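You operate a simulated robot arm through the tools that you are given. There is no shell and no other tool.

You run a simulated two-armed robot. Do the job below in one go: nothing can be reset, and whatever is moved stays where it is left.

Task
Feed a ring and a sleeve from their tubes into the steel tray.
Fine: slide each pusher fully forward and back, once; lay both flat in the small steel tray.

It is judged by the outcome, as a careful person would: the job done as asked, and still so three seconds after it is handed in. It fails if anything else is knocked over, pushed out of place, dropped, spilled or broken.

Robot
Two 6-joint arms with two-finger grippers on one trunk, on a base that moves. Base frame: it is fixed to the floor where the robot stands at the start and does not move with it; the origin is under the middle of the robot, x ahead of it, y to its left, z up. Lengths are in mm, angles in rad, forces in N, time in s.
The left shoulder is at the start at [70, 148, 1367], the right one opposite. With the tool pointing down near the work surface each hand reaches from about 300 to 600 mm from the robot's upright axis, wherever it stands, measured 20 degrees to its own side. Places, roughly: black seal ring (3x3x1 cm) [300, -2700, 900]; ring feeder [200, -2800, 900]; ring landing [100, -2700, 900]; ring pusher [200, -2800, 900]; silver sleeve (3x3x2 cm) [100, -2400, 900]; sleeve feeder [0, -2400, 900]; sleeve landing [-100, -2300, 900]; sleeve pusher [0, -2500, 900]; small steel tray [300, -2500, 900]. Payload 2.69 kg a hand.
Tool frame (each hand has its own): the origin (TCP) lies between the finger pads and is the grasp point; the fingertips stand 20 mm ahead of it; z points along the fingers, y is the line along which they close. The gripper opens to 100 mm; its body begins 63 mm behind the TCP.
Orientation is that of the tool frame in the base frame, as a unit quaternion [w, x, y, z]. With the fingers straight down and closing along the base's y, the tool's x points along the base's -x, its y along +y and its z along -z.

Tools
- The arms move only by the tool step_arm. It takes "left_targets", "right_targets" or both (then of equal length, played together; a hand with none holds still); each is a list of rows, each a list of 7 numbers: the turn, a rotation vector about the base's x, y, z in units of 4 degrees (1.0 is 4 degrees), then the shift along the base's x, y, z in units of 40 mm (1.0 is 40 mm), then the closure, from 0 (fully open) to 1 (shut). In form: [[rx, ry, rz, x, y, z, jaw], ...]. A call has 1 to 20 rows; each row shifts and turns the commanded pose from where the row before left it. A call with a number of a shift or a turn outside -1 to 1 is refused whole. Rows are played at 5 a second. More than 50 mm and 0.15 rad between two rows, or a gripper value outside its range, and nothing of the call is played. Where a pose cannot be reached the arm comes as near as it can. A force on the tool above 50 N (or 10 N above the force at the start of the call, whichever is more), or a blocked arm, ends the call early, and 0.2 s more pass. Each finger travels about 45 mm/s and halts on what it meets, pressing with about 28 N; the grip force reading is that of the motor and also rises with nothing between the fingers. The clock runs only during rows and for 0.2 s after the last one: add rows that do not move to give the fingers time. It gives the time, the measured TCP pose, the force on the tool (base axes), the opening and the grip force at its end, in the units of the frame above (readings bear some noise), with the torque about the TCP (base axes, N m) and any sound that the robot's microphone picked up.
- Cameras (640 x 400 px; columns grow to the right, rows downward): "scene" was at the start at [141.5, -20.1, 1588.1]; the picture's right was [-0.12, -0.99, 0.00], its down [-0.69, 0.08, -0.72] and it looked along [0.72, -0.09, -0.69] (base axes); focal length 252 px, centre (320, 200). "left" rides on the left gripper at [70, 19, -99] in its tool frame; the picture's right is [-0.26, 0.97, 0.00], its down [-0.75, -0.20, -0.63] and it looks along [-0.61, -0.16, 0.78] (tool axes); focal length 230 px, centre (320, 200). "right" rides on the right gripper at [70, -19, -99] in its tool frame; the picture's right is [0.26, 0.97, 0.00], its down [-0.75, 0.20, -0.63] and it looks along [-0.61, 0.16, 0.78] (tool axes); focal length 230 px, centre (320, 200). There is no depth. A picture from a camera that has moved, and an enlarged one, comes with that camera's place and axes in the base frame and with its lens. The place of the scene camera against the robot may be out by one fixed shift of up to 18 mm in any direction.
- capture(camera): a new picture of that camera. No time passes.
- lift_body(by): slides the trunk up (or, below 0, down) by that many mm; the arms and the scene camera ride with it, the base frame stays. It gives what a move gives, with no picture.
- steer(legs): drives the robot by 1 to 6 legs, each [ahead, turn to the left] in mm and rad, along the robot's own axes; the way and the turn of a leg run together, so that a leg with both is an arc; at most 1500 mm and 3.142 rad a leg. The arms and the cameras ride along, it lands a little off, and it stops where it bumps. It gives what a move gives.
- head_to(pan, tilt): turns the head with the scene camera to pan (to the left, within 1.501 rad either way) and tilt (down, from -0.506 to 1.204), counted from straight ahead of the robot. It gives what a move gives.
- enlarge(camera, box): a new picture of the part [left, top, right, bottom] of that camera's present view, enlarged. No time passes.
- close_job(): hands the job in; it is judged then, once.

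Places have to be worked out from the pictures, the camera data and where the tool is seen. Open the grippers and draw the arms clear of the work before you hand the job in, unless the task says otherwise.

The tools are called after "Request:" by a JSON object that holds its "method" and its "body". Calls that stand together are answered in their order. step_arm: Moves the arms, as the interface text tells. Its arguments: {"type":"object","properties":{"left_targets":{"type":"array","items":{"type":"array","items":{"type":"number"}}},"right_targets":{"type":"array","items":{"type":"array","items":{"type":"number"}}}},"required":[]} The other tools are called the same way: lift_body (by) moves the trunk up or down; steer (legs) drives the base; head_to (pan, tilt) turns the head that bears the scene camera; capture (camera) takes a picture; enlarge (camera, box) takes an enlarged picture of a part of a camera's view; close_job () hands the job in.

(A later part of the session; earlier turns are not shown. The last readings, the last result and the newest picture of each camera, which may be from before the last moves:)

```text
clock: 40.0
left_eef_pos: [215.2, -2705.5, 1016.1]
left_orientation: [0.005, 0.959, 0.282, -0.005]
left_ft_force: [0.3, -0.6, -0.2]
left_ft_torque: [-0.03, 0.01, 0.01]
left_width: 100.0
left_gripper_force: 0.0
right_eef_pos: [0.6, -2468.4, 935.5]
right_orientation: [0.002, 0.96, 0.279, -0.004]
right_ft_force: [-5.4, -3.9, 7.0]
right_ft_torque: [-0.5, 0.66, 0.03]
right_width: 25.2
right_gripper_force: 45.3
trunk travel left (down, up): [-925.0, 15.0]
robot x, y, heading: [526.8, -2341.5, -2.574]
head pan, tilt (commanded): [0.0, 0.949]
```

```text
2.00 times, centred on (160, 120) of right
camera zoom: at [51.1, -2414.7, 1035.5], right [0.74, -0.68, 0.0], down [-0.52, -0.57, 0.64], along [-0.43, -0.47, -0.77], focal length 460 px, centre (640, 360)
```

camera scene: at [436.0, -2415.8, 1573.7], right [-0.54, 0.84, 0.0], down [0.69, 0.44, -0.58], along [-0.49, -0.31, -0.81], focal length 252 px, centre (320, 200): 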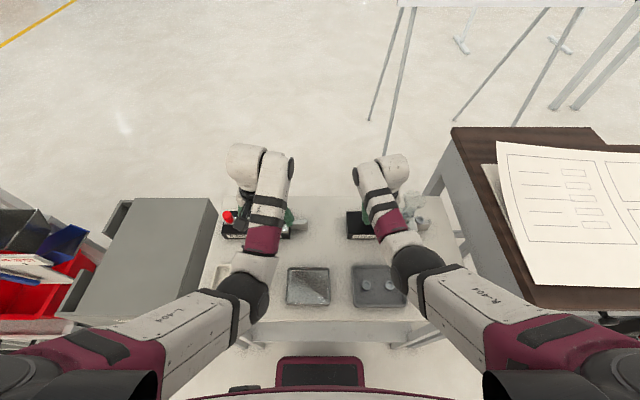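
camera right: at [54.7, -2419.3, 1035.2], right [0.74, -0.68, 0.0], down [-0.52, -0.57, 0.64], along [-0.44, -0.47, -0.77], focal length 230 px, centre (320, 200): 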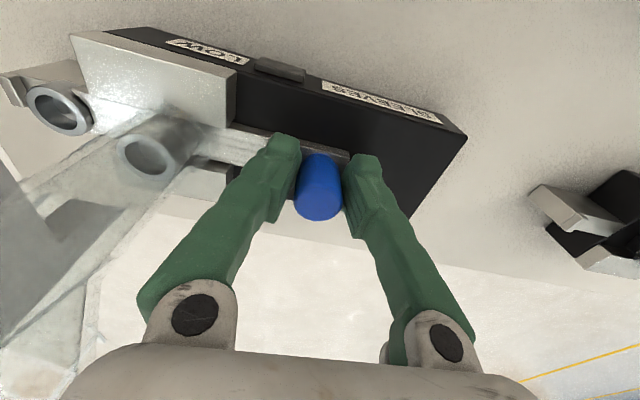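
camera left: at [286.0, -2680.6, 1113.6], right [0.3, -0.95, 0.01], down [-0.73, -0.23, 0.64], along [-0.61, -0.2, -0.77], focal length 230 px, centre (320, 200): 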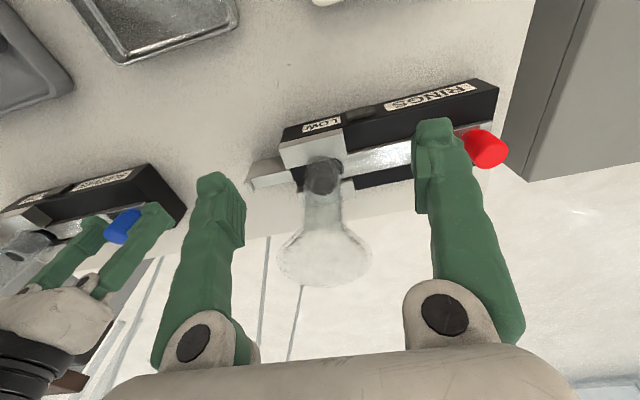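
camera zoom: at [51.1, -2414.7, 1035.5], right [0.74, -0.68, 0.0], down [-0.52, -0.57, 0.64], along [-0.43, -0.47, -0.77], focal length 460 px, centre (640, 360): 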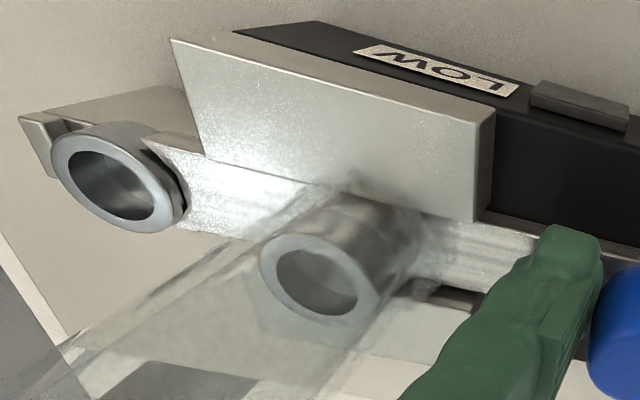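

No resistance along the slide yet (only a small sideways load, which I relieve by 1 mm). I go on 3 mm more.

Request:
{"method": "step_arm", "body": {"right_targets": [[0, 0, 0, -0.061, 0.05, 0, 1.0], [0, 0, 0, 0, 0, 0, 1.0]]}}

Request:
{"method": "enlarge", "body": {"camera": "right", "box": [0, 20, 320, 220]}}

```text
clock: 40.6
left_eef_pos: [216.7, -2705.3, 1014.7]
left_orientation: [0.004, 0.959, 0.282, -0.005]
left_ft_force: [0.2, 0.8, 0.0]
left_ft_torque: [0.02, -0.01, 0.0]
left_width: 100.3
left_gripper_force: 0.1
right_eef_pos: [0.7, -2467.1, 936.4]
right_orientation: [0.002, 0.96, 0.28, -0.004]
right_ft_force: [1.1, -4.9, 2.5]
right_ft_torque: [-0.4, 0.92, -0.11]
right_width: 24.9
right_gripper_force: 44.9
trunk travel left (down, up): [-925.0, 15.0]
robot x, y, heading: [531.9, -2340.8, -2.576]
head pan, tilt (commanded): [0.0, 0.949]
```

```text
2.00 times, centred on (160, 120) of right
camera zoom: at [50.1, -2413.7, 1035.7], right [0.74, -0.68, 0.0], down [-0.52, -0.57, 0.63], along [-0.43, -0.47, -0.77], focal length 460 px, centre (640, 360)
```

zoom: 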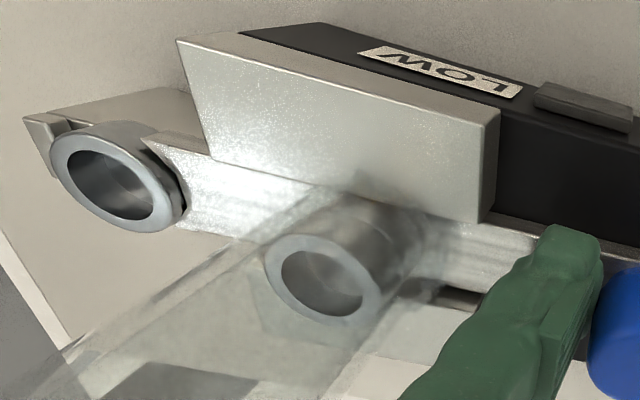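

Resistance along the slide begins to show (≈5 N opposing). I push 2 mm more to confirm the stop.

Request:
{"method": "step_arm", "body": {"right_targets": [[0, 0, 0, -0.026, 0.043, 0, 1.0], [0, 0, 0, 0, 0, 0, 1.0]]}}

Request:
{"method": "enlarge", "body": {"camera": "right", "box": [0, 20, 320, 220]}}

```text
clock: 41.2
left_eef_pos: [216.1, -2709.7, 1011.9]
left_orientation: [0.007, 0.959, 0.282, -0.008]
left_ft_force: [0.8, 0.4, -0.5]
left_ft_torque: [-0.01, 0.01, 0.0]
left_width: 100.5
left_gripper_force: 0.0
right_eef_pos: [0.5, -2467.6, 935.3]
right_orientation: [0.002, 0.96, 0.28, -0.002]
right_ft_force: [7.5, -11.5, -3.7]
right_ft_torque: [-0.03, 0.47, 0.08]
right_width: 24.7
right_gripper_force: 44.8
trunk travel left (down, up): [-925.0, 15.0]
robot x, y, heading: [528.9, -2342.3, -2.574]
head pan, tilt (commanded): [0.0, 0.949]
```

```text
2.00 times, centred on (160, 120) of right
camera zoom: at [50.0, -2413.7, 1035.7], right [0.74, -0.68, 0.0], down [-0.52, -0.57, 0.63], along [-0.43, -0.47, -0.77], focal length 460 px, centre (640, 360)
```

zoom: 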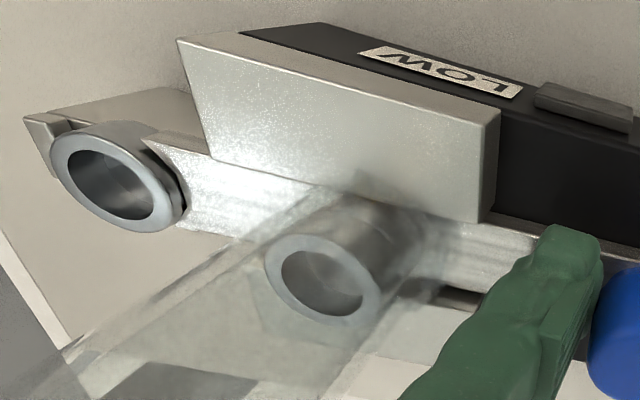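

Stop confirmed: 14 N opposing and no further travel (stroke 70 mm). Now I draw the pusher back along the same line.

Request:
{"method": "step_arm", "body": {"right_targets": [[0, 0, 0, 0.1355, -0.21, 0.02, 1.0], [0, 0, 0, 0.1355, -0.21, 0, 1.0], [0, 0, 0, 0.1355, -0.21, 0, 1.0], [0, 0, 0, 0.1355, -0.21, 0, 1.0], [0, 0, 0, 0.1355, -0.21, 0, 1.0], [0, 0, 0, 0.1355, -0.21, 0, 1.0], [0, 0, 0, 0, 0, 0, 1.0]]}}

Request:
{"method": "capture", "body": {"camera": "right"}}

```text
clock: 42.8
left_eef_pos: [214.1, -2704.8, 1014.8]
left_orientation: [0.005, 0.96, 0.281, -0.004]
left_ft_force: [0.0, -0.9, -0.1]
left_ft_torque: [0.03, -0.02, 0.0]
left_width: 100.0
left_gripper_force: 0.1
right_eef_pos: [31.1, -2514.9, 935.2]
right_orientation: [0.002, 0.96, 0.28, -0.002]
right_ft_force: [1.7, -0.7, -8.7]
right_ft_torque: [0.18, -0.03, -0.02]
right_width: 25.1
right_gripper_force: 45.1
trunk travel left (down, up): [-925.0, 15.0]
robot x, y, heading: [526.1, -2341.4, -2.578]
head pan, tilt (commanded): [0.0, 0.949]
```

```text
taken
camera right: at [80.0, -2461.0, 1035.9], right [0.74, -0.68, 0.0], down [-0.52, -0.57, 0.63], along [-0.43, -0.47, -0.77], focal length 230 px, centre (320, 200)
```

right: 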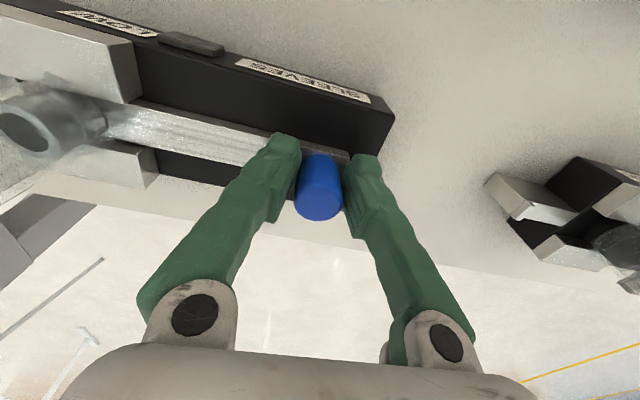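

About 13 mm remain to the start position. I draw back 10 mm and then creep to feel the rear stop.

Request:
{"method": "step_arm", "body": {"right_targets": [[0, 0, 0, 0.0677, -0.105, -0.02, 1.0], [0, 0, 0, 0.0677, -0.105, 0, 1.0], [0, 0, 0, 0, 0, 0, 1.0]]}}

Request:
{"method": "step_arm", "body": {"right_targets": [[0, 0, 0, 0.027, -0.042, 0, 1.0], [0, 0, 0, 0, 0, 0, 1.0]]}}

Request:
{"method": "capture", "body": {"camera": "right"}}

```text
clock: 43.6
left_eef_pos: [215.1, -2705.4, 1016.0]
left_orientation: [0.004, 0.959, 0.282, -0.006]
left_ft_force: [0.2, 0.4, -0.1]
left_ft_torque: [-0.01, 0.01, 0.0]
left_width: 100.0
left_gripper_force: 0.0
right_eef_pos: [36.5, -2523.5, 936.1]
right_orientation: [0.003, 0.96, 0.279, -0.004]
right_ft_force: [2.2, 1.2, -2.4]
right_ft_torque: [0.55, -0.8, -0.08]
right_width: 24.9
right_gripper_force: 45.2
trunk travel left (down, up): [-925.0, 15.0]
robot x, y, heading: [531.3, -2340.0, -2.575]
head pan, tilt (commanded): [0.0, 0.949]
```

```text
clock: 44.2
left_eef_pos: [215.2, -2705.9, 1015.2]
left_orientation: [0.004, 0.96, 0.281, -0.005]
left_ft_force: [-0.3, -0.5, 0.2]
left_ft_torque: [0.01, 0.02, -0.02]
left_width: 99.8
left_gripper_force: 0.0
right_eef_pos: [38.1, -2525.7, 937.4]
right_orientation: [0.002, 0.96, 0.279, -0.005]
right_ft_force: [0.5, -0.5, -2.3]
right_ft_torque: [0.24, -0.25, 0.0]
right_width: 24.9
right_gripper_force: 44.8
trunk travel left (down, up): [-925.0, 15.0]
robot x, y, heading: [532.1, -2342.1, -2.575]
head pan, tilt (commanded): [0.0, 0.949]
```

```text
taken
camera right: at [87.2, -2471.5, 1035.6], right [0.74, -0.68, 0.0], down [-0.52, -0.57, 0.64], along [-0.43, -0.47, -0.77], focal length 230 px, centre (320, 200)
```

right: 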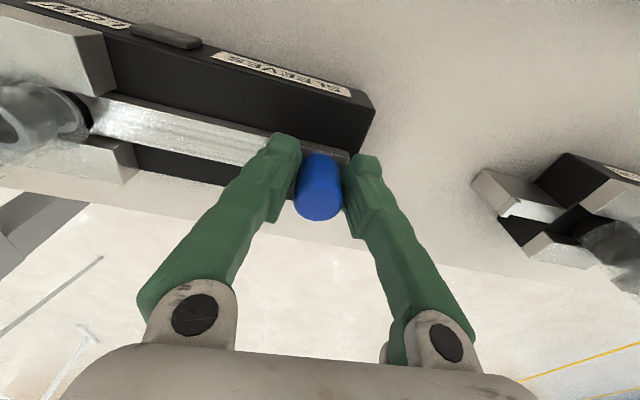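

I'm about 2 mm short of the original place; I pull back further until the rear stop is felt.

Request:
{"method": "step_arm", "body": {"right_targets": [[0, 0, 0, 0.027, -0.042, 0, 1.0], [0, 0, 0, 0, 0, 0, 1.0]]}}

Request:
{"method": "step_arm", "body": {"right_targets": [[0, 0, 0, 0.02, -0.032, 0, 1.0], [0, 0, 0, 0, 0, 0, 1.0]]}}

Request:
{"method": "capture", "body": {"camera": "right"}}

```text
clock: 44.8
left_eef_pos: [214.6, -2703.5, 1015.1]
left_orientation: [0.004, 0.96, 0.282, -0.005]
left_ft_force: [-0.2, -0.1, 0.0]
left_ft_torque: [0.06, 0.01, 0.01]
left_width: 99.8
left_gripper_force: 0.0
right_eef_pos: [39.7, -2526.8, 936.5]
right_orientation: [0.002, 0.96, 0.279, -0.005]
right_ft_force: [-0.5, -0.7, 0.5]
right_ft_torque: [0.05, -0.08, 0.02]
right_width: 24.9
right_gripper_force: 45.1
trunk travel left (down, up): [-925.0, 15.0]
robot x, y, heading: [531.8, -2340.9, -2.58]
head pan, tilt (commanded): [0.0, 0.949]
```

```text
clock: 45.4
left_eef_pos: [214.0, -2704.9, 1015.8]
left_orientation: [0.005, 0.96, 0.281, -0.005]
left_ft_force: [-0.6, 0.1, 0.7]
left_ft_torque: [0.02, 0.01, -0.01]
left_width: 99.9
left_gripper_force: 0.0
right_eef_pos: [38.5, -2526.7, 935.6]
right_orientation: [0.001, 0.96, 0.279, -0.004]
right_ft_force: [-3.4, 1.1, 1.4]
right_ft_torque: [-0.16, 0.41, 0.01]
right_width: 24.9
right_gripper_force: 44.8
trunk travel left (down, up): [-925.0, 15.0]
robot x, y, heading: [530.2, -2341.4, -2.577]
head pan, tilt (commanded): [0.0, 0.949]
```

```text
taken
camera right: at [88.6, -2473.7, 1035.6], right [0.74, -0.68, 0.0], down [-0.52, -0.57, 0.64], along [-0.43, -0.47, -0.77], focal length 230 px, centre (320, 200)
```

right: 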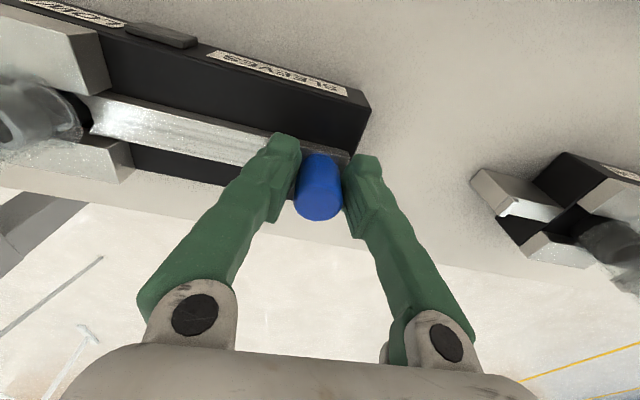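

The place now equals the start and slight resistance appears; one more 1.5 mm to confirm the rear stop.

Request:
{"method": "step_arm", "body": {"right_targets": [[0, 0, 0, 0.02, -0.032, 0, 1.0], [0, 0, 0, 0, 0, 0, 1.0]]}}

```text
clock: 46.0
left_eef_pos: [211.3, -2705.4, 1014.5]
left_orientation: [0.009, 0.96, 0.281, -0.008]
left_ft_force: [-1.1, 0.4, -1.7]
left_ft_torque: [0.02, -0.05, -0.01]
left_width: 99.9
left_gripper_force: 0.1
right_eef_pos: [39.7, -2526.2, 936.4]
right_orientation: [0.001, 0.96, 0.278, -0.004]
right_ft_force: [-8.5, 4.1, 5.8]
right_ft_torque: [-0.04, 0.16, -0.12]
right_width: 24.7
right_gripper_force: 45.3
trunk travel left (down, up): [-925.0, 15.0]
robot x, y, heading: [528.4, -2343.1, -2.578]
head pan, tilt (commanded): [0.0, 0.949]
```

Rear stop confirmed (8 N opposing, no movement). I relieve the load, open the fingers and lift off the knob.

Request:
{"method": "step_arm", "body": {"right_targets": [[0, 0, 0, -0.02, 0.032, 0, 1.0], [0, 0, 0, 0, 0, 0, 0.6], [0, 0, 0, 0, 0, 0, 0.4], [0, 0, 0, 0, 0, 0, 0.4], [0, 0, 0, 0, 0, 0.9, 0.4], [0, 0, 0, 0, 0, 0.6, 0.4], [0, 0, 0, 0, 0, 0, 0.4]]}}

Request:
{"method": "capture", "body": {"camera": "right"}}

Request:
{"method": "capture", "body": {"camera": "scene"}}

```text
clock: 47.6
left_eef_pos: [214.7, -2705.1, 1015.1]
left_orientation: [0.005, 0.959, 0.282, -0.004]
left_ft_force: [-0.1, -0.1, 0.9]
left_ft_torque: [0.01, -0.01, 0.02]
left_width: 99.9
left_gripper_force: 0.0
right_eef_pos: [41.1, -2526.0, 996.3]
right_orientation: [0.002, 0.96, 0.279, -0.004]
right_ft_force: [-0.7, -0.6, -0.2]
right_ft_torque: [0.0, 0.02, -0.02]
right_width: 60.0
right_gripper_force: 0.1
trunk travel left (down, up): [-925.0, 15.0]
robot x, y, heading: [530.5, -2339.1, -2.573]
head pan, tilt (commanded): [0.0, 0.949]
```

```text
taken
camera right: at [90.3, -2473.6, 1095.8], right [0.74, -0.68, 0.0], down [-0.52, -0.57, 0.64], along [-0.43, -0.47, -0.77], focal length 230 px, centre (320, 200)
```

right: 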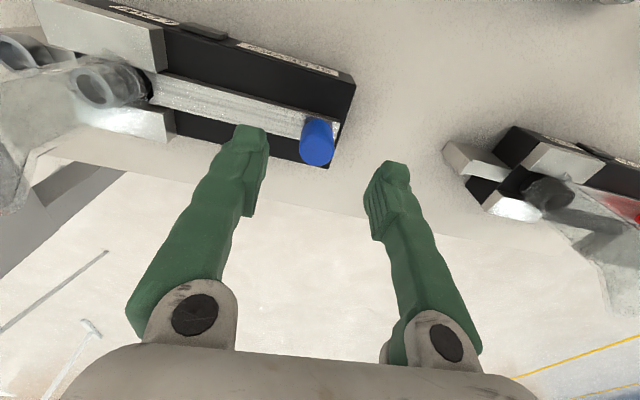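

```text
taken
camera scene: at [434.7, -2416.0, 1573.4], right [-0.54, 0.84, 0.0], down [0.69, 0.44, -0.58], along [-0.49, -0.31, -0.81], focal length 252 px, centre (320, 200)
```

scene: 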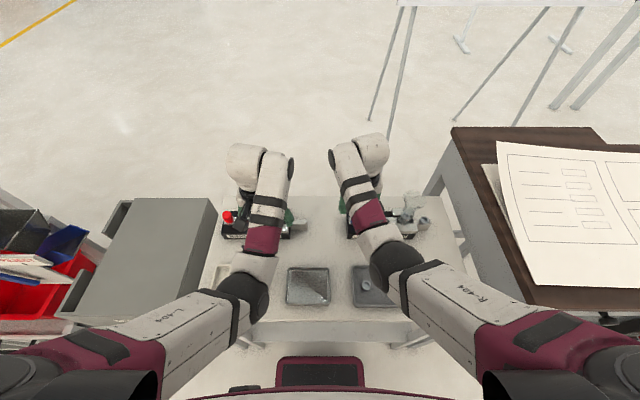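

The sleeve pusher is done, and the sleeve is out on its landing. Next is the red knob with the left hand, but the ring funnel stands close in front of the left hand, so I check its place first.

Request:
{"method": "enlarge", "body": {"camera": "right", "box": [400, 100, 640, 250]}}

Request:
{"method": "enlarge", "body": {"camera": "left", "box": [180, 60, 580, 310]}}

Request:
{"method": "enlarge", "body": {"camera": "scene", "box": [208, 170, 336, 250]}}

```text
2.67 times, centred on (520, 175) of right
camera zoom: at [90.3, -2473.6, 1095.8], right [0.74, -0.68, 0.0], down [-0.52, -0.57, 0.64], along [-0.43, -0.47, -0.77], focal length 614 px, centre (-213, 267)
```

zoom: 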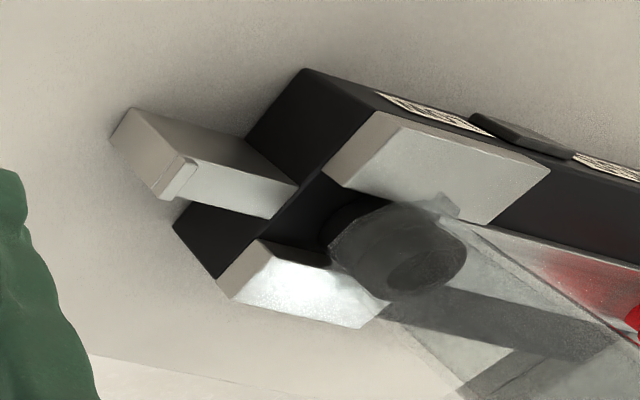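

```text
1.60 times, centred on (380, 185) of left
camera zoom: at [285.0, -2680.9, 1113.2], right [0.3, -0.95, 0.01], down [-0.74, -0.23, 0.64], along [-0.6, -0.2, -0.77], focal length 368 px, centre (224, 224)
```

zoom: 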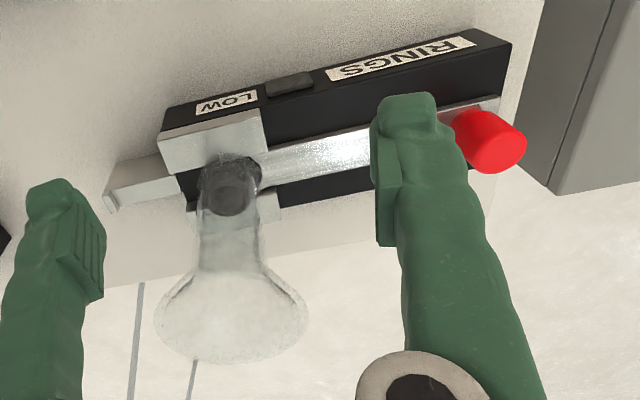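

```text
5.00 times, centred on (272, 210) of scene
camera zoom: at [434.7, -2416.0, 1573.4], right [-0.54, 0.84, 0.0], down [0.69, 0.44, -0.58], along [-0.49, -0.31, -0.81], focal length 1263 px, centre (560, 150)
```

zoom: 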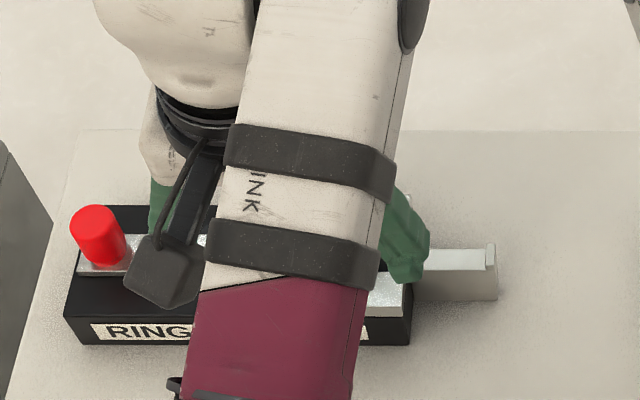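

The ring funnel's mouth (r≈32, rim z≈1022) begins only ~17 mm ahead of the left hand, so I draw the left hand back 35 mm before moving it sideways.

Request:
{"method": "step_arm", "body": {"left_targets": [[0, 0, 0, 0.37, 0.235, -0.25, 0], [0, 0, 0, 0.37, 0.235, -0.25, 0], [0, 0, 0, 0, 0, 0, 0]]}}

```text
clock: 48.6
left_eef_pos: [255.8, -2735.1, 1006.7]
left_orientation: [0.057, 0.953, 0.296, -0.012]
left_ft_force: [0.4, 0.7, 0.4]
left_ft_torque: [0.01, 0.01, -0.01]
left_width: 99.9
left_gripper_force: 0.1
right_eef_pos: [41.0, -2528.0, 995.5]
right_orientation: [0.002, 0.96, 0.279, -0.004]
right_ft_force: [0.0, 0.6, 1.7]
right_ft_torque: [-0.01, 0.01, 0.01]
right_width: 60.1
right_gripper_force: 0.0
trunk travel left (down, up): [-925.0, 15.0]
robot x, y, heading: [530.4, -2336.3, -2.577]
head pan, tilt (commanded): [0.0, 0.949]
stopped in row 3 (left hand): the arm was blocked; the commanded pose is now the measured one
```

The left hand moved differently than commanded and was reported blocked; I look at once to see what happened.

Request:
{"method": "capture", "body": {"camera": "left"}}

Request:
{"method": "capture", "body": {"camera": "scene"}}

Request:
{"method": "capture", "body": {"camera": "right"}}

```text
taken
camera left: at [323.2, -2698.8, 1102.2], right [0.33, -0.94, 0.11], down [-0.74, -0.19, 0.65], along [-0.59, -0.3, -0.75], focal length 230 px, centre (320, 200)
```

left: 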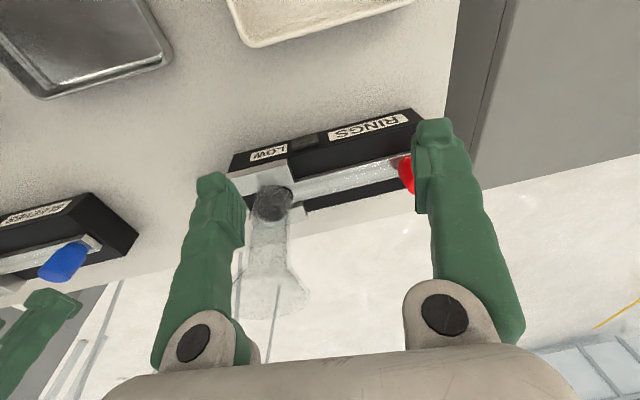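

```text
taken
camera scene: at [434.8, -2415.7, 1573.4], right [-0.54, 0.84, 0.0], down [0.69, 0.44, -0.58], along [-0.49, -0.31, -0.81], focal length 252 px, centre (320, 200)
```

scene: 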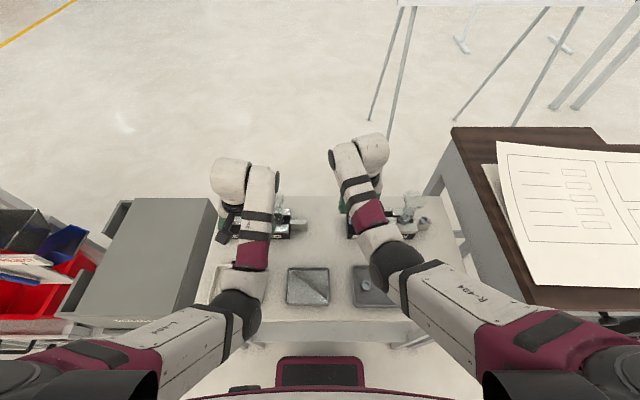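

```text
taken
camera right: at [90.3, -2473.6, 1095.7], right [0.74, -0.68, 0.0], down [-0.52, -0.57, 0.64], along [-0.43, -0.47, -0.77], focal length 230 px, centre (320, 200)
```

right: 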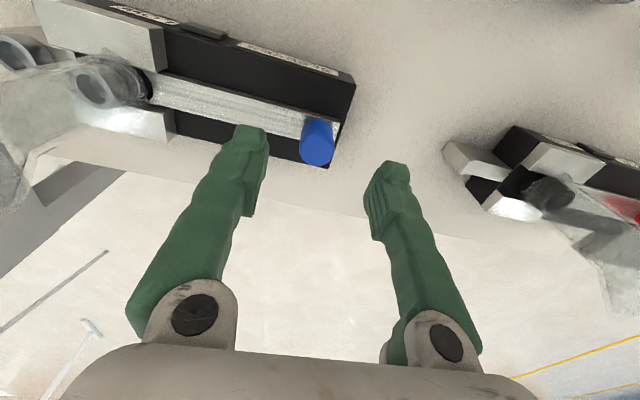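

Nothing was touched: the feeder and funnel look unmoved; the arm just drifted left with a ~7° tilt near its limit. I straighten the tool while moving on left, a bit lower and away from the funnel, towards the red knob.

Request:
{"method": "step_arm", "body": {"left_targets": [[0.55, 0.05, 0, 0.14, -0.64, -0.15, 0.1], [0.55, 0.05, 0, 0.14, -0.64, -0.15, 0.3], [0.55, 0.05, 0, 0.14, -0.64, -0.15, 0.4], [0, 0, 0, 0, 0, 0, 0.4]]}}

Request:
{"method": "capture", "body": {"camera": "left"}}

```text
clock: 49.6
left_eef_pos: [273.1, -2808.9, 989.4]
left_orientation: [-0.002, 0.955, 0.296, 0.0]
left_ft_force: [-0.7, -0.8, 0.1]
left_ft_torque: [-0.02, 0.02, 0.03]
left_width: 59.9
left_gripper_force: 0.0
right_eef_pos: [41.4, -2527.2, 995.6]
right_orientation: [0.002, 0.96, 0.279, -0.004]
right_ft_force: [0.4, 0.1, 0.1]
right_ft_torque: [-0.03, 0.01, -0.03]
right_width: 60.0
right_gripper_force: 0.1
trunk travel left (down, up): [-925.0, 15.0]
robot x, y, heading: [533.0, -2335.0, -2.574]
head pan, tilt (commanded): [0.0, 0.949]
```

```text
taken
camera left: at [341.2, -2784.3, 1088.2], right [0.33, -0.94, 0.0], down [-0.73, -0.26, 0.63], along [-0.59, -0.21, -0.78], focal length 230 px, centre (320, 200)
```

left: 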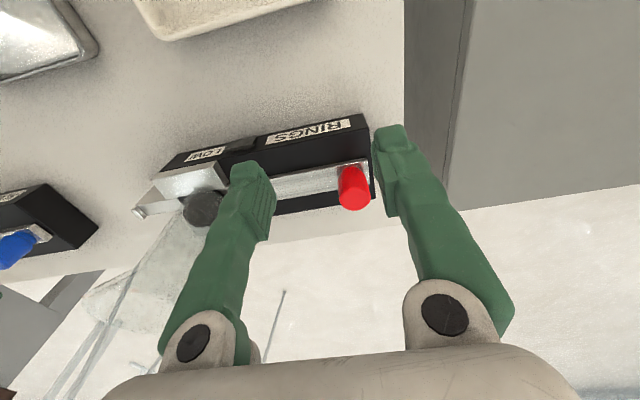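

Good: the tool is upright again at (273, -2809, 989), the knob just ahead between the fingers. I zoom for its centre.

Request:
{"method": "enlarge", "body": {"camera": "left", "box": [260, 100, 420, 200]}}

Request:
{"method": "enlarge", "body": {"camera": "left", "box": [280, 140, 440, 240]}}

```text
4.00 times, centred on (340, 150) of left
camera zoom: at [341.2, -2784.3, 1088.2], right [0.33, -0.94, 0.0], down [-0.73, -0.26, 0.63], along [-0.59, -0.21, -0.78], focal length 920 px, centre (240, 400)
```

zoom: 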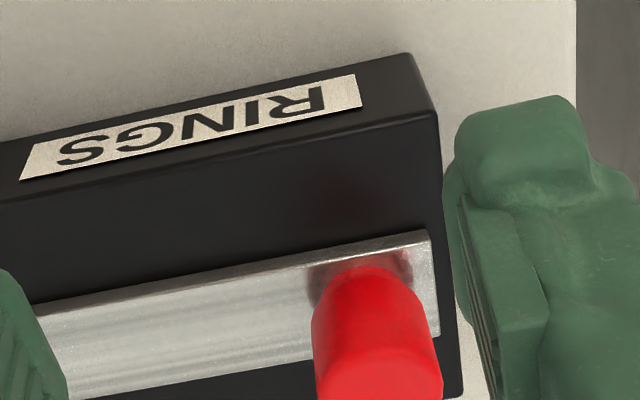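

```text
4.00 times, centred on (360, 190) of left
camera zoom: at [341.2, -2784.3, 1088.2], right [0.33, -0.94, 0.0], down [-0.73, -0.26, 0.63], along [-0.59, -0.21, -0.78], focal length 920 px, centre (160, 240)
```

zoom: 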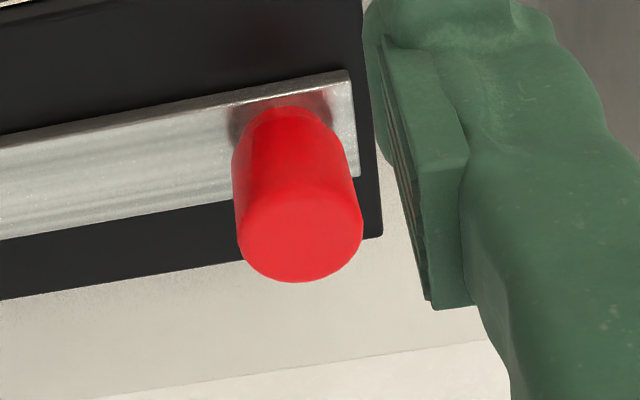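

The red knob's axis is at about (243, -2848), top z≈948; the rejects box wall is ~60 mm left of it. I move over it with the fingers at 50 mm opening and check again before descending.

Request:
{"method": "step_arm", "body": {"left_targets": [[0, 0, 0, -0.369, -0.4975, 0, 0.45], [0, 0, 0, -0.369, -0.4975, 0, 0.5], [0, 0, 0, 0, 0, 0, 0.5]]}}

Request:
{"method": "capture", "body": {"camera": "left"}}

Request:
{"method": "enlarge", "body": {"camera": "left", "box": [240, 60, 400, 160]}}

```text
clock: 50.4
left_eef_pos: [243.0, -2847.4, 990.3]
left_orientation: [-0.002, 0.955, 0.296, 0.0]
left_ft_force: [-0.4, 0.0, 0.6]
left_ft_torque: [0.01, 0.01, -0.01]
left_width: 49.9
left_gripper_force: 0.0
right_eef_pos: [41.0, -2527.4, 995.9]
right_orientation: [0.003, 0.96, 0.279, -0.004]
right_ft_force: [0.1, 0.0, 0.2]
right_ft_torque: [0.02, 0.02, 0.01]
right_width: 59.8
right_gripper_force: 0.0
trunk travel left (down, up): [-925.0, 15.0]
robot x, y, heading: [528.4, -2339.5, -2.574]
head pan, tilt (commanded): [0.0, 0.949]
```

```text
taken
camera left: at [312.1, -2823.1, 1088.0], right [0.33, -0.94, 0.0], down [-0.73, -0.26, 0.63], along [-0.6, -0.21, -0.78], focal length 230 px, centre (320, 200)
```

left: 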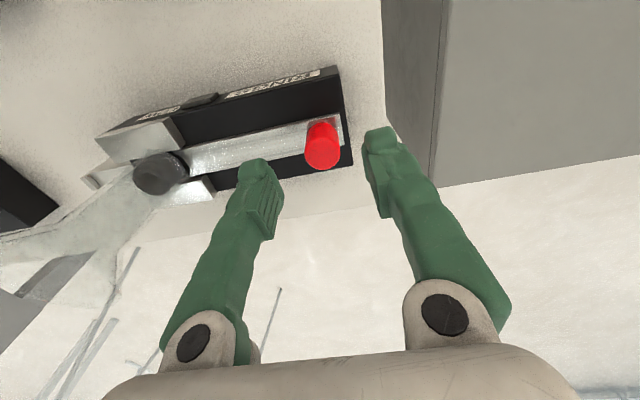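

```text
4.00 times, centred on (320, 110) of left
camera zoom: at [312.1, -2823.1, 1088.0], right [0.33, -0.94, 0.0], down [-0.73, -0.26, 0.63], along [-0.6, -0.21, -0.78], focal length 920 px, centre (320, 560)
```

zoom: 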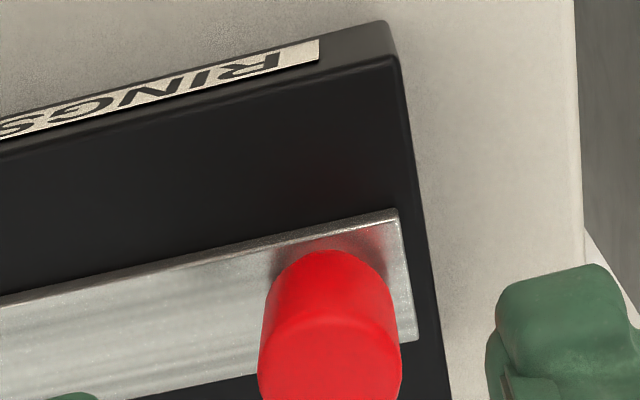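

Centred within 3 mm. I apply that correction, go down to z≈935 and close on the knob.

Request:
{"method": "step_arm", "body": {"left_targets": [[0, 0, 0, -0.047, -0.068, 0, 0.5], [0, 0, 0, 0, 0, -0.67, 0.5], [0, 0, 0, 0, 0, -0.67, 0.5], [0, 0, 0, 0, 0, 0, 0.5]]}}

Request:
{"method": "capture", "body": {"camera": "left"}}

```text
clock: 51.4
left_eef_pos: [240.4, -2854.3, 932.6]
left_orientation: [-0.001, 0.955, 0.296, -0.001]
left_ft_force: [-0.4, 0.1, 0.5]
left_ft_torque: [0.0, -0.02, 0.02]
left_width: 49.9
left_gripper_force: 0.2
right_eef_pos: [41.8, -2528.2, 994.7]
right_orientation: [0.002, 0.961, 0.278, -0.005]
right_ft_force: [0.2, 0.6, 0.4]
right_ft_torque: [-0.01, 0.02, -0.02]
right_width: 60.0
right_gripper_force: 0.1
trunk travel left (down, up): [-925.0, 15.0]
robot x, y, heading: [530.9, -2337.7, -2.573]
head pan, tilt (commanded): [0.0, 0.949]
```

```text
taken
camera left: at [309.2, -2828.8, 1032.7], right [0.33, -0.94, 0.0], down [-0.73, -0.26, 0.63], along [-0.6, -0.21, -0.78], focal length 230 px, centre (320, 200)
```

left: 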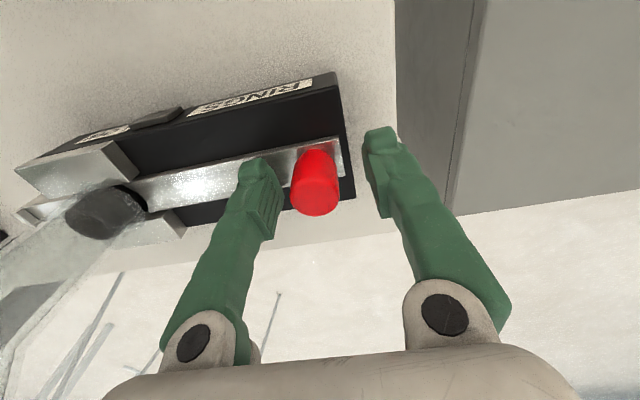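

No contact, at z≈933. The knob sits ~4 mm nearer me than the TCP; I adjust and close the fingers on it.

Request:
{"method": "step_arm", "body": {"left_targets": [[0, 0, 0, 0.08, 0.057, 0.03, 0.5], [0, 0, 0, 0, 0, 0, 0.65], [0, 0, 0, 0, 0, 0, 0.8], [0, 0, 0, 0, 0, 0, 0.95], [0, 0, 0, 0, 0, 0, 1.0], [0, 0, 0, 0, 0, 0, 1.0]]}}

Request:
{"method": "capture", "body": {"camera": "left"}}

```text
clock: 52.8
left_eef_pos: [241.8, -2848.2, 934.0]
left_orientation: [-0.002, 0.955, 0.295, 0.0]
left_ft_force: [-4.1, 8.5, -5.9]
left_ft_torque: [0.1, 0.19, -0.03]
left_width: 25.0
left_gripper_force: 45.0
right_eef_pos: [40.6, -2527.5, 995.3]
right_orientation: [0.003, 0.96, 0.28, -0.004]
right_ft_force: [-0.9, -0.3, -1.0]
right_ft_torque: [0.01, 0.02, -0.01]
right_width: 60.1
right_gripper_force: 0.1
trunk travel left (down, up): [-925.0, 15.0]
robot x, y, heading: [533.2, -2343.7, -2.575]
head pan, tilt (commanded): [0.0, 0.949]
```

```text
taken
camera left: at [311.2, -2824.1, 1033.5], right [0.33, -0.94, -0.01], down [-0.73, -0.26, 0.63], along [-0.59, -0.21, -0.78], focal length 230 px, centre (320, 200)
```

left: 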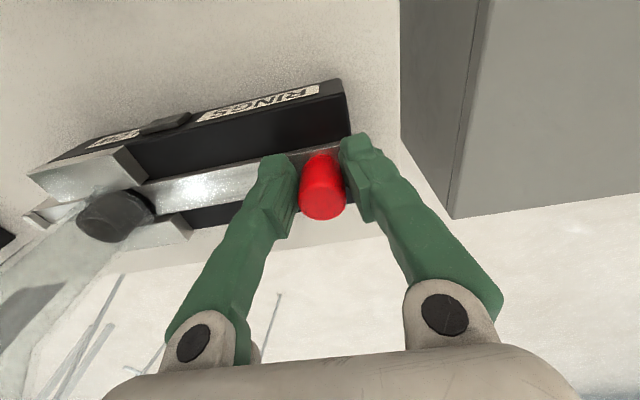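

The red knob is gripped (25 mm). I slide it to my right along about [-0.536, 0.844], 40 mm first.

Request:
{"method": "step_arm", "body": {"left_targets": [[0, 0, 0, -0.134, 0.211, 0, 1.0], [0, 0, 0, -0.134, 0.211, 0, 1.0], [0, 0, 0, -0.134, 0.211, 0, 1.0], [0, 0, 0, -0.134, 0.211, 0, 1.0], [0, 0, 0, 0, 0, 0, 1.0]]}}

Request:
{"method": "capture", "body": {"camera": "left"}}

```text
clock: 54.0
left_eef_pos: [222.7, -2816.3, 934.0]
left_orientation: [-0.003, 0.955, 0.296, 0.001]
left_ft_force: [2.5, -0.2, -5.0]
left_ft_torque: [-0.1, 0.13, -0.01]
left_width: 25.0
left_gripper_force: 45.1
right_eef_pos: [40.5, -2527.4, 995.5]
right_orientation: [0.002, 0.96, 0.279, -0.004]
right_ft_force: [0.3, -0.2, -0.2]
right_ft_torque: [0.02, 0.0, 0.01]
right_width: 60.2
right_gripper_force: 0.1
trunk travel left (down, up): [-925.0, 15.0]
robot x, y, heading: [531.2, -2339.8, -2.576]
head pan, tilt (commanded): [0.0, 0.949]
```

```text
taken
camera left: at [291.0, -2791.9, 1033.6], right [0.33, -0.94, 0.0], down [-0.73, -0.26, 0.63], along [-0.59, -0.21, -0.78], focal length 230 px, centre (320, 200)
```

left: 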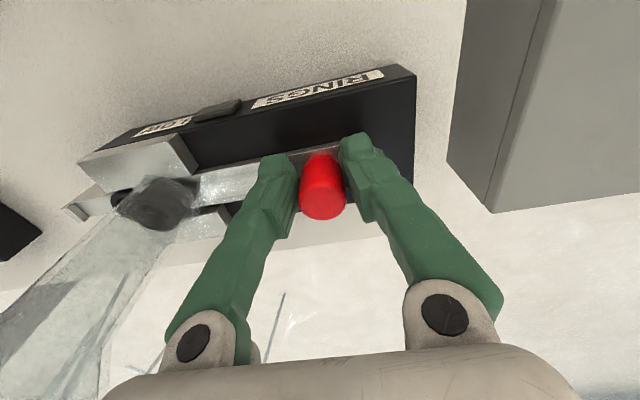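

Sliding well with low force (38 mm done). I continue 24 mm more in 8 mm rows.

Request:
{"method": "step_arm", "body": {"left_targets": [[0, 0, 0, -0.1068, 0.169, 0, 1.0], [0, 0, 0, -0.1068, 0.169, 0, 1.0], [0, 0, 0, -0.1068, 0.169, 0, 1.0], [0, 0, 0, 0, 0, 0, 1.0]]}}

Request:
{"method": "capture", "body": {"camera": "left"}}

```text
clock: 55.0
left_eef_pos: [209.1, -2796.4, 935.0]
left_orientation: [-0.003, 0.955, 0.295, 0.0]
left_ft_force: [1.8, 1.6, -4.4]
left_ft_torque: [-0.05, 0.03, 0.09]
left_width: 24.8
left_gripper_force: 44.8
right_eef_pos: [40.7, -2528.9, 994.6]
right_orientation: [0.002, 0.96, 0.279, -0.004]
right_ft_force: [0.4, -0.1, 0.6]
right_ft_torque: [-0.02, 0.01, 0.0]
right_width: 59.9
right_gripper_force: 0.0
trunk travel left (down, up): [-925.0, 15.0]
robot x, y, heading: [528.2, -2339.8, -2.572]
head pan, tilt (commanded): [0.0, 0.949]
```

```text
taken
camera left: at [278.3, -2771.9, 1033.6], right [0.33, -0.94, -0.01], down [-0.73, -0.26, 0.63], along [-0.59, -0.21, -0.78], focal length 230 px, centre (320, 200)
```

left: 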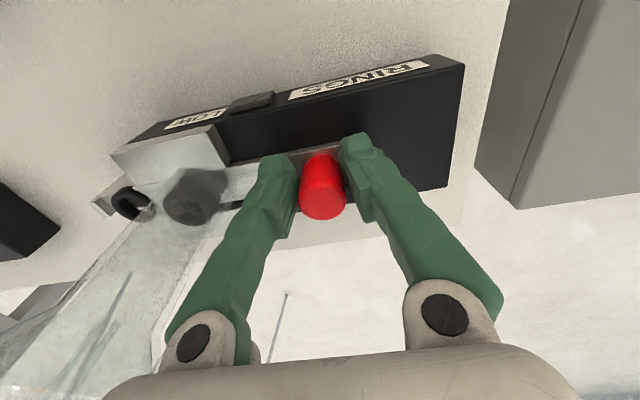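

The ring is out on the landing (62 mm). About 8 mm should remain; I go 6 mm, then creep to the stop.

Request:
{"method": "step_arm", "body": {"left_targets": [[0, 0, 0, -0.08, 0.127, 0, 1.0], [0, 0, 0, 0, 0, 0, 1.0]]}}

Request:
{"method": "step_arm", "body": {"left_targets": [[0, 0, 0, -0.04, 0.063, 0, 1.0], [0, 0, 0, 0, 0, 0, 1.0]]}}

Request:
{"method": "capture", "body": {"camera": "left"}}

```text
clock: 55.6
left_eef_pos: [206.0, -2789.7, 934.2]
left_orientation: [-0.003, 0.955, 0.297, 0.001]
left_ft_force: [4.4, 1.8, -7.7]
left_ft_torque: [-0.14, 0.05, 0.03]
left_width: 24.8
left_gripper_force: 44.6
right_eef_pos: [42.0, -2528.0, 995.7]
right_orientation: [0.002, 0.96, 0.279, -0.004]
right_ft_force: [-0.3, -0.2, -0.1]
right_ft_torque: [-0.02, -0.03, 0.0]
right_width: 60.2
right_gripper_force: 0.0
trunk travel left (down, up): [-925.0, 15.0]
robot x, y, heading: [527.9, -2334.1, -2.574]
head pan, tilt (commanded): [0.0, 0.949]
```

```text
clock: 56.2
left_eef_pos: [204.4, -2789.2, 934.7]
left_orientation: [-0.003, 0.955, 0.295, 0.0]
left_ft_force: [2.3, 0.5, -4.3]
left_ft_torque: [0.61, -0.49, 0.12]
left_width: 24.8
left_gripper_force: 44.3
right_eef_pos: [41.8, -2528.8, 995.2]
right_orientation: [0.001, 0.96, 0.279, -0.004]
right_ft_force: [0.6, -0.6, 0.0]
right_ft_torque: [-0.06, 0.0, 0.0]
right_width: 60.2
right_gripper_force: 0.0
trunk travel left (down, up): [-925.0, 15.0]
robot x, y, heading: [531.1, -2339.4, -2.574]
head pan, tilt (commanded): [0.0, 0.949]
```

```text
taken
camera left: at [273.8, -2764.7, 1033.7], right [0.33, -0.94, 0.0], down [-0.73, -0.26, 0.63], along [-0.59, -0.21, -0.78], focal length 230 px, centre (320, 200)
```

left: 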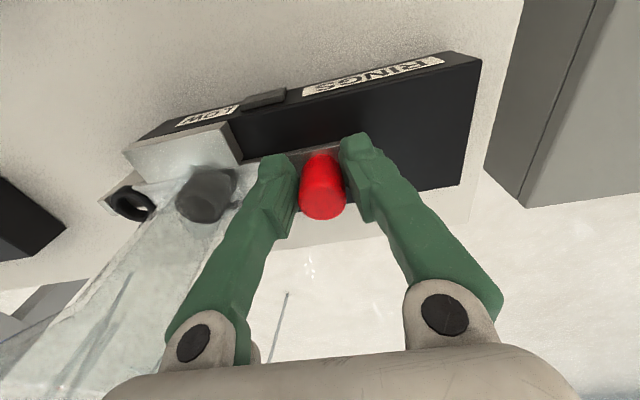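

70 mm of travel now; one more 2 mm row to feel the stop.

Request:
{"method": "step_arm", "body": {"left_targets": [[0, 0, 0, -0.027, 0.042, 0, 1.0], [0, 0, 0, 0, 0, 0, 1.0]]}}

Request:
{"method": "enlarge", "body": {"camera": "left", "box": [60, 90, 380, 290]}}

```text
clock: 56.8
left_eef_pos: [203.8, -2788.5, 934.4]
left_orientation: [-0.003, 0.955, 0.297, 0.0]
left_ft_force: [7.1, -4.0, -4.8]
left_ft_torque: [0.49, -0.1, 0.16]
left_width: 24.6
left_gripper_force: 45.0
right_eef_pos: [42.9, -2529.7, 996.4]
right_orientation: [0.001, 0.96, 0.28, -0.004]
right_ft_force: [0.1, 0.2, -1.2]
right_ft_torque: [0.01, -0.02, -0.01]
right_width: 60.1
right_gripper_force: 0.1
trunk travel left (down, up): [-925.0, 15.0]
robot x, y, heading: [532.3, -2340.0, -2.569]
head pan, tilt (commanded): [0.0, 0.949]
```

```text
2.00 times, centred on (220, 190) of left
camera zoom: at [273.8, -2764.6, 1033.6], right [0.33, -0.94, 0.0], down [-0.73, -0.26, 0.63], along [-0.59, -0.21, -0.78], focal length 460 px, centre (520, 220)
```

zoom: 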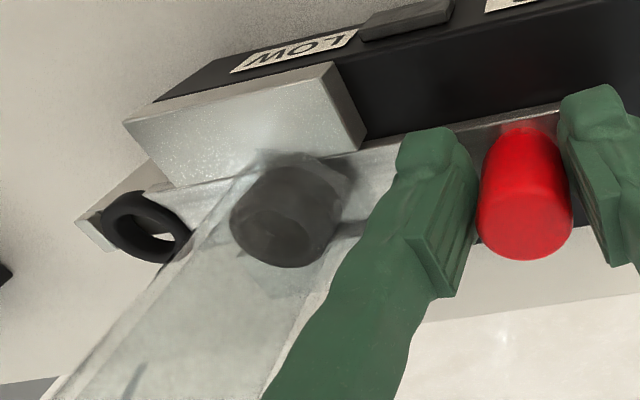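

The front stop is confirmed (7 N, no movement), and the ring lies flat on the landing. Now I draw the red pusher back.

Request:
{"method": "step_arm", "body": {"left_targets": [[0, 0, 0, 0.133, -0.2115, 0, 1.0], [0, 0, 0, 0.133, -0.2115, 0, 1.0], [0, 0, 0, 0.133, -0.2115, 0, 1.0], [0, 0, 0, 0.133, -0.2115, 0, 1.0], [0, 0, 0, 0.133, -0.2115, 0, 1.0], [0, 0, 0, 0.133, -0.2115, 0, 1.0], [0, 0, 0, 0.066, -0.106, 0, 1.0], [0, 0, 0, 0, 0, 0, 1.0]]}}

Request:
{"method": "capture", "body": {"camera": "left"}}

```text
clock: 58.6
left_eef_pos: [237.1, -2841.7, 935.1]
left_orientation: [-0.003, 0.955, 0.296, 0.0]
left_ft_force: [4.7, 2.8, -4.0]
left_ft_torque: [0.15, -0.26, 0.1]
left_width: 24.8
left_gripper_force: 45.2
right_eef_pos: [42.4, -2527.6, 995.4]
right_orientation: [0.003, 0.96, 0.279, -0.004]
right_ft_force: [0.3, -0.4, -0.5]
right_ft_torque: [0.01, 0.02, -0.01]
right_width: 59.9
right_gripper_force: 0.0
trunk travel left (down, up): [-925.0, 15.0]
robot x, y, heading: [528.6, -2342.8, -2.579]
head pan, tilt (commanded): [0.0, 0.949]
```

```text
taken
camera left: at [307.0, -2817.3, 1033.7], right [0.33, -0.94, -0.01], down [-0.73, -0.26, 0.63], along [-0.59, -0.21, -0.78], focal length 230 px, centre (320, 200)
```

left: 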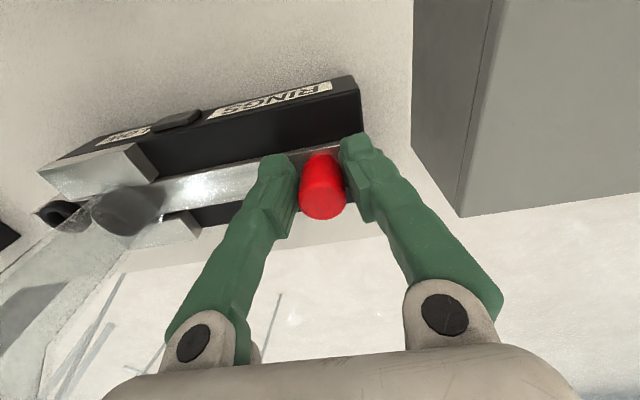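

Eight millimetres remain to the start place. I go 6 mm, then creep to the rear stop.

Request:
{"method": "step_arm", "body": {"left_targets": [[0, 0, 0, 0.08, -0.127, 0, 1.0], [0, 0, 0, 0, 0, 0, 1.0]]}}

Request:
{"method": "step_arm", "body": {"left_targets": [[0, 0, 0, 0.033, -0.053, 0, 1.0], [0, 0, 0, 0, 0, 0, 1.0]]}}

Request:
{"method": "step_arm", "body": {"left_targets": [[0, 0, 0, 0.02, -0.032, 0, 1.0], [0, 0, 0, 0, 0, 0, 1.0]]}}

Request:
{"method": "capture", "body": {"camera": "left"}}

```text
clock: 59.2
left_eef_pos: [241.9, -2848.4, 934.9]
left_orientation: [-0.002, 0.955, 0.297, 0.0]
left_ft_force: [5.5, 2.4, -5.5]
left_ft_torque: [0.11, -0.15, -0.02]
left_width: 24.7
left_gripper_force: 44.6
right_eef_pos: [40.9, -2527.4, 996.1]
right_orientation: [0.001, 0.96, 0.28, -0.005]
right_ft_force: [-0.2, 0.2, 0.2]
right_ft_torque: [-0.02, 0.01, 0.01]
right_width: 59.8
right_gripper_force: 0.0
trunk travel left (down, up): [-925.0, 15.0]
robot x, y, heading: [528.2, -2342.7, -2.575]
head pan, tilt (commanded): [0.0, 0.949]
```

```text
clock: 59.8
left_eef_pos: [241.8, -2849.1, 935.3]
left_orientation: [-0.003, 0.955, 0.296, -0.001]
left_ft_force: [3.5, 3.6, -4.3]
left_ft_torque: [0.2, -0.21, 0.08]
left_width: 24.8
left_gripper_force: 45.1
right_eef_pos: [40.9, -2528.2, 996.6]
right_orientation: [0.002, 0.96, 0.279, -0.004]
right_ft_force: [-0.1, 0.4, -0.2]
right_ft_torque: [-0.03, 0.03, 0.0]
right_width: 59.9
right_gripper_force: 0.0
trunk travel left (down, up): [-925.0, 15.0]
robot x, y, heading: [530.4, -2340.5, -2.574]
head pan, tilt (commanded): [0.0, 0.949]
```

```text
clock: 60.4
left_eef_pos: [242.5, -2848.0, 935.2]
left_orientation: [-0.003, 0.956, 0.294, 0.0]
left_ft_force: [3.3, 8.4, -9.0]
left_ft_torque: [-0.14, 0.45, 0.01]
left_width: 24.9
left_gripper_force: 45.7
right_eef_pos: [41.1, -2526.9, 996.7]
right_orientation: [0.002, 0.96, 0.28, -0.004]
right_ft_force: [-0.1, 0.5, -0.5]
right_ft_torque: [0.0, 0.01, -0.01]
right_width: 60.1
right_gripper_force: 0.1
trunk travel left (down, up): [-925.0, 15.0]
robot x, y, heading: [527.7, -2338.6, -2.581]
head pan, tilt (commanded): [0.0, 0.949]
```

```text
taken
camera left: at [311.3, -2824.3, 1033.8], right [0.33, -0.94, -0.01], down [-0.73, -0.26, 0.63], along [-0.6, -0.2, -0.78], focal length 230 px, centre (320, 200)
```

left: 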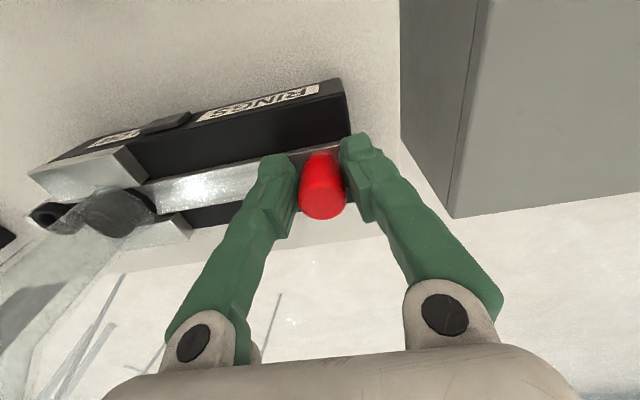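

The pusher is back at its rear stop (same place as at the start, 5 N opposing). I relieve, open to 50 mm and lift straight up.

Request:
{"method": "step_arm", "body": {"left_targets": [[0, 0, 0, -0.025, 0.04, 0, 1.0], [0, 0, 0, 0, 0, 0, 0.7], [0, 0, 0, 0, 0, 0, 0.5], [0, 0, 0, 0, 0, 0, 0.5], [0, 0, 0, 0, 0, 0.7, 0.5], [0, 0, 0, 0, 0, 0.7, 0.5], [0, 0, 0, 0, 0, 0, 0.5]]}}

Request:
{"method": "capture", "body": {"camera": "left"}}

Request:
{"method": "capture", "body": {"camera": "scene"}}

```text
clock: 62.0
left_eef_pos: [241.8, -2849.1, 992.5]
left_orientation: [-0.002, 0.955, 0.296, 0.001]
left_ft_force: [0.0, 0.0, -0.2]
left_ft_torque: [-0.02, -0.01, 0.01]
left_width: 50.2
left_gripper_force: 0.0
right_eef_pos: [41.7, -2527.5, 995.5]
right_orientation: [0.003, 0.96, 0.279, -0.005]
right_ft_force: [0.0, -1.0, 0.1]
right_ft_torque: [0.0, 0.03, -0.01]
right_width: 60.0
right_gripper_force: 0.0
trunk travel left (down, up): [-925.0, 15.0]
robot x, y, heading: [530.3, -2338.8, -2.572]
head pan, tilt (commanded): [0.0, 0.949]
```

```text
taken
camera left: at [309.6, -2824.2, 1091.2], right [0.33, -0.94, 0.0], down [-0.73, -0.26, 0.63], along [-0.59, -0.21, -0.78], focal length 230 px, centre (320, 200)
```

left: 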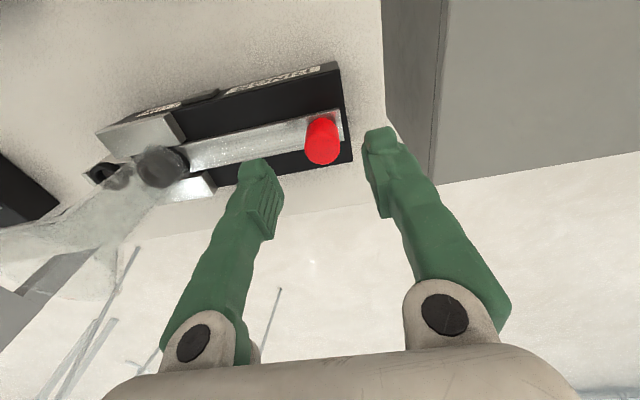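

```text
taken
camera scene: at [435.3, -2416.3, 1573.4], right [-0.54, 0.84, 0.0], down [0.69, 0.44, -0.58], along [-0.49, -0.31, -0.81], focal length 252 px, centre (320, 200)
```

scene: 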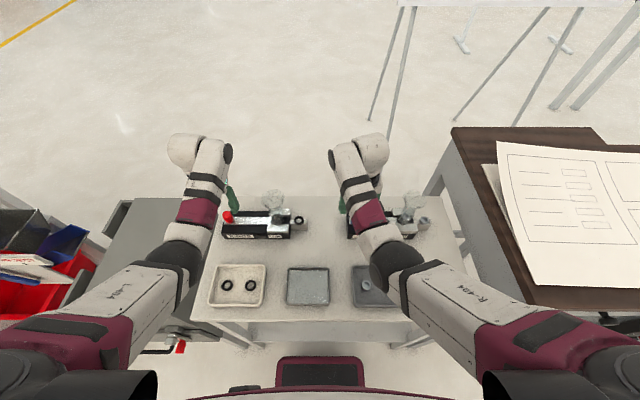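

Both pushers are done. I zoom in on the ring feeder and landing, and on the sleeve landing, to plan the picks.

Request:
{"method": "enlarge", "body": {"camera": "scene", "box": [208, 180, 336, 260]}}

Request:
{"method": "enlarge", "body": {"camera": "scene", "box": [360, 180, 456, 240]}}

Request:
{"method": "enlarge", "body": {"camera": "scene", "box": [200, 240, 424, 380]}}

```text
5.00 times, centred on (272, 220) of scene
camera zoom: at [435.3, -2416.3, 1573.4], right [-0.54, 0.84, 0.0], down [0.69, 0.44, -0.58], along [-0.49, -0.31, -0.81], focal length 1263 px, centre (560, 100)
```

zoom: 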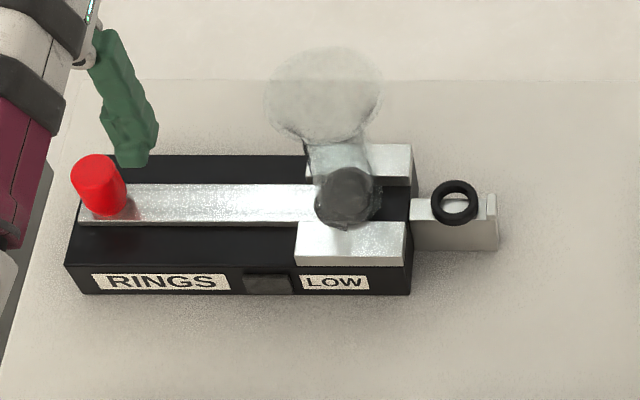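

```text
6.67 times, centred on (408, 210) of scene
camera zoom: at [435.3, -2416.3, 1573.4], right [-0.54, 0.84, 0.0], down [0.69, 0.44, -0.58], along [-0.49, -0.31, -0.81], focal length 1684 px, centre (-267, 133)
```

zoom: 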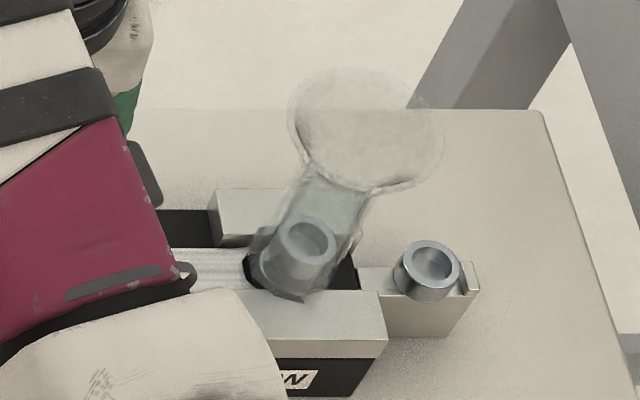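

```text
2.86 times, centred on (312, 310) of scene
camera zoom: at [435.3, -2416.3, 1573.4], right [-0.54, 0.84, 0.0], down [0.69, 0.44, -0.58], along [-0.49, -0.31, -0.81], focal length 722 px, centre (343, -114)
```

zoom: 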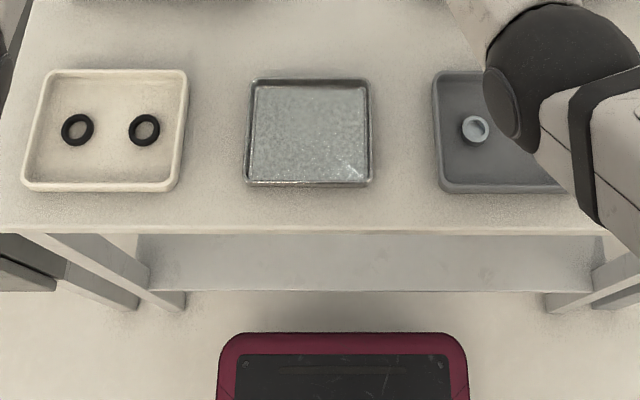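

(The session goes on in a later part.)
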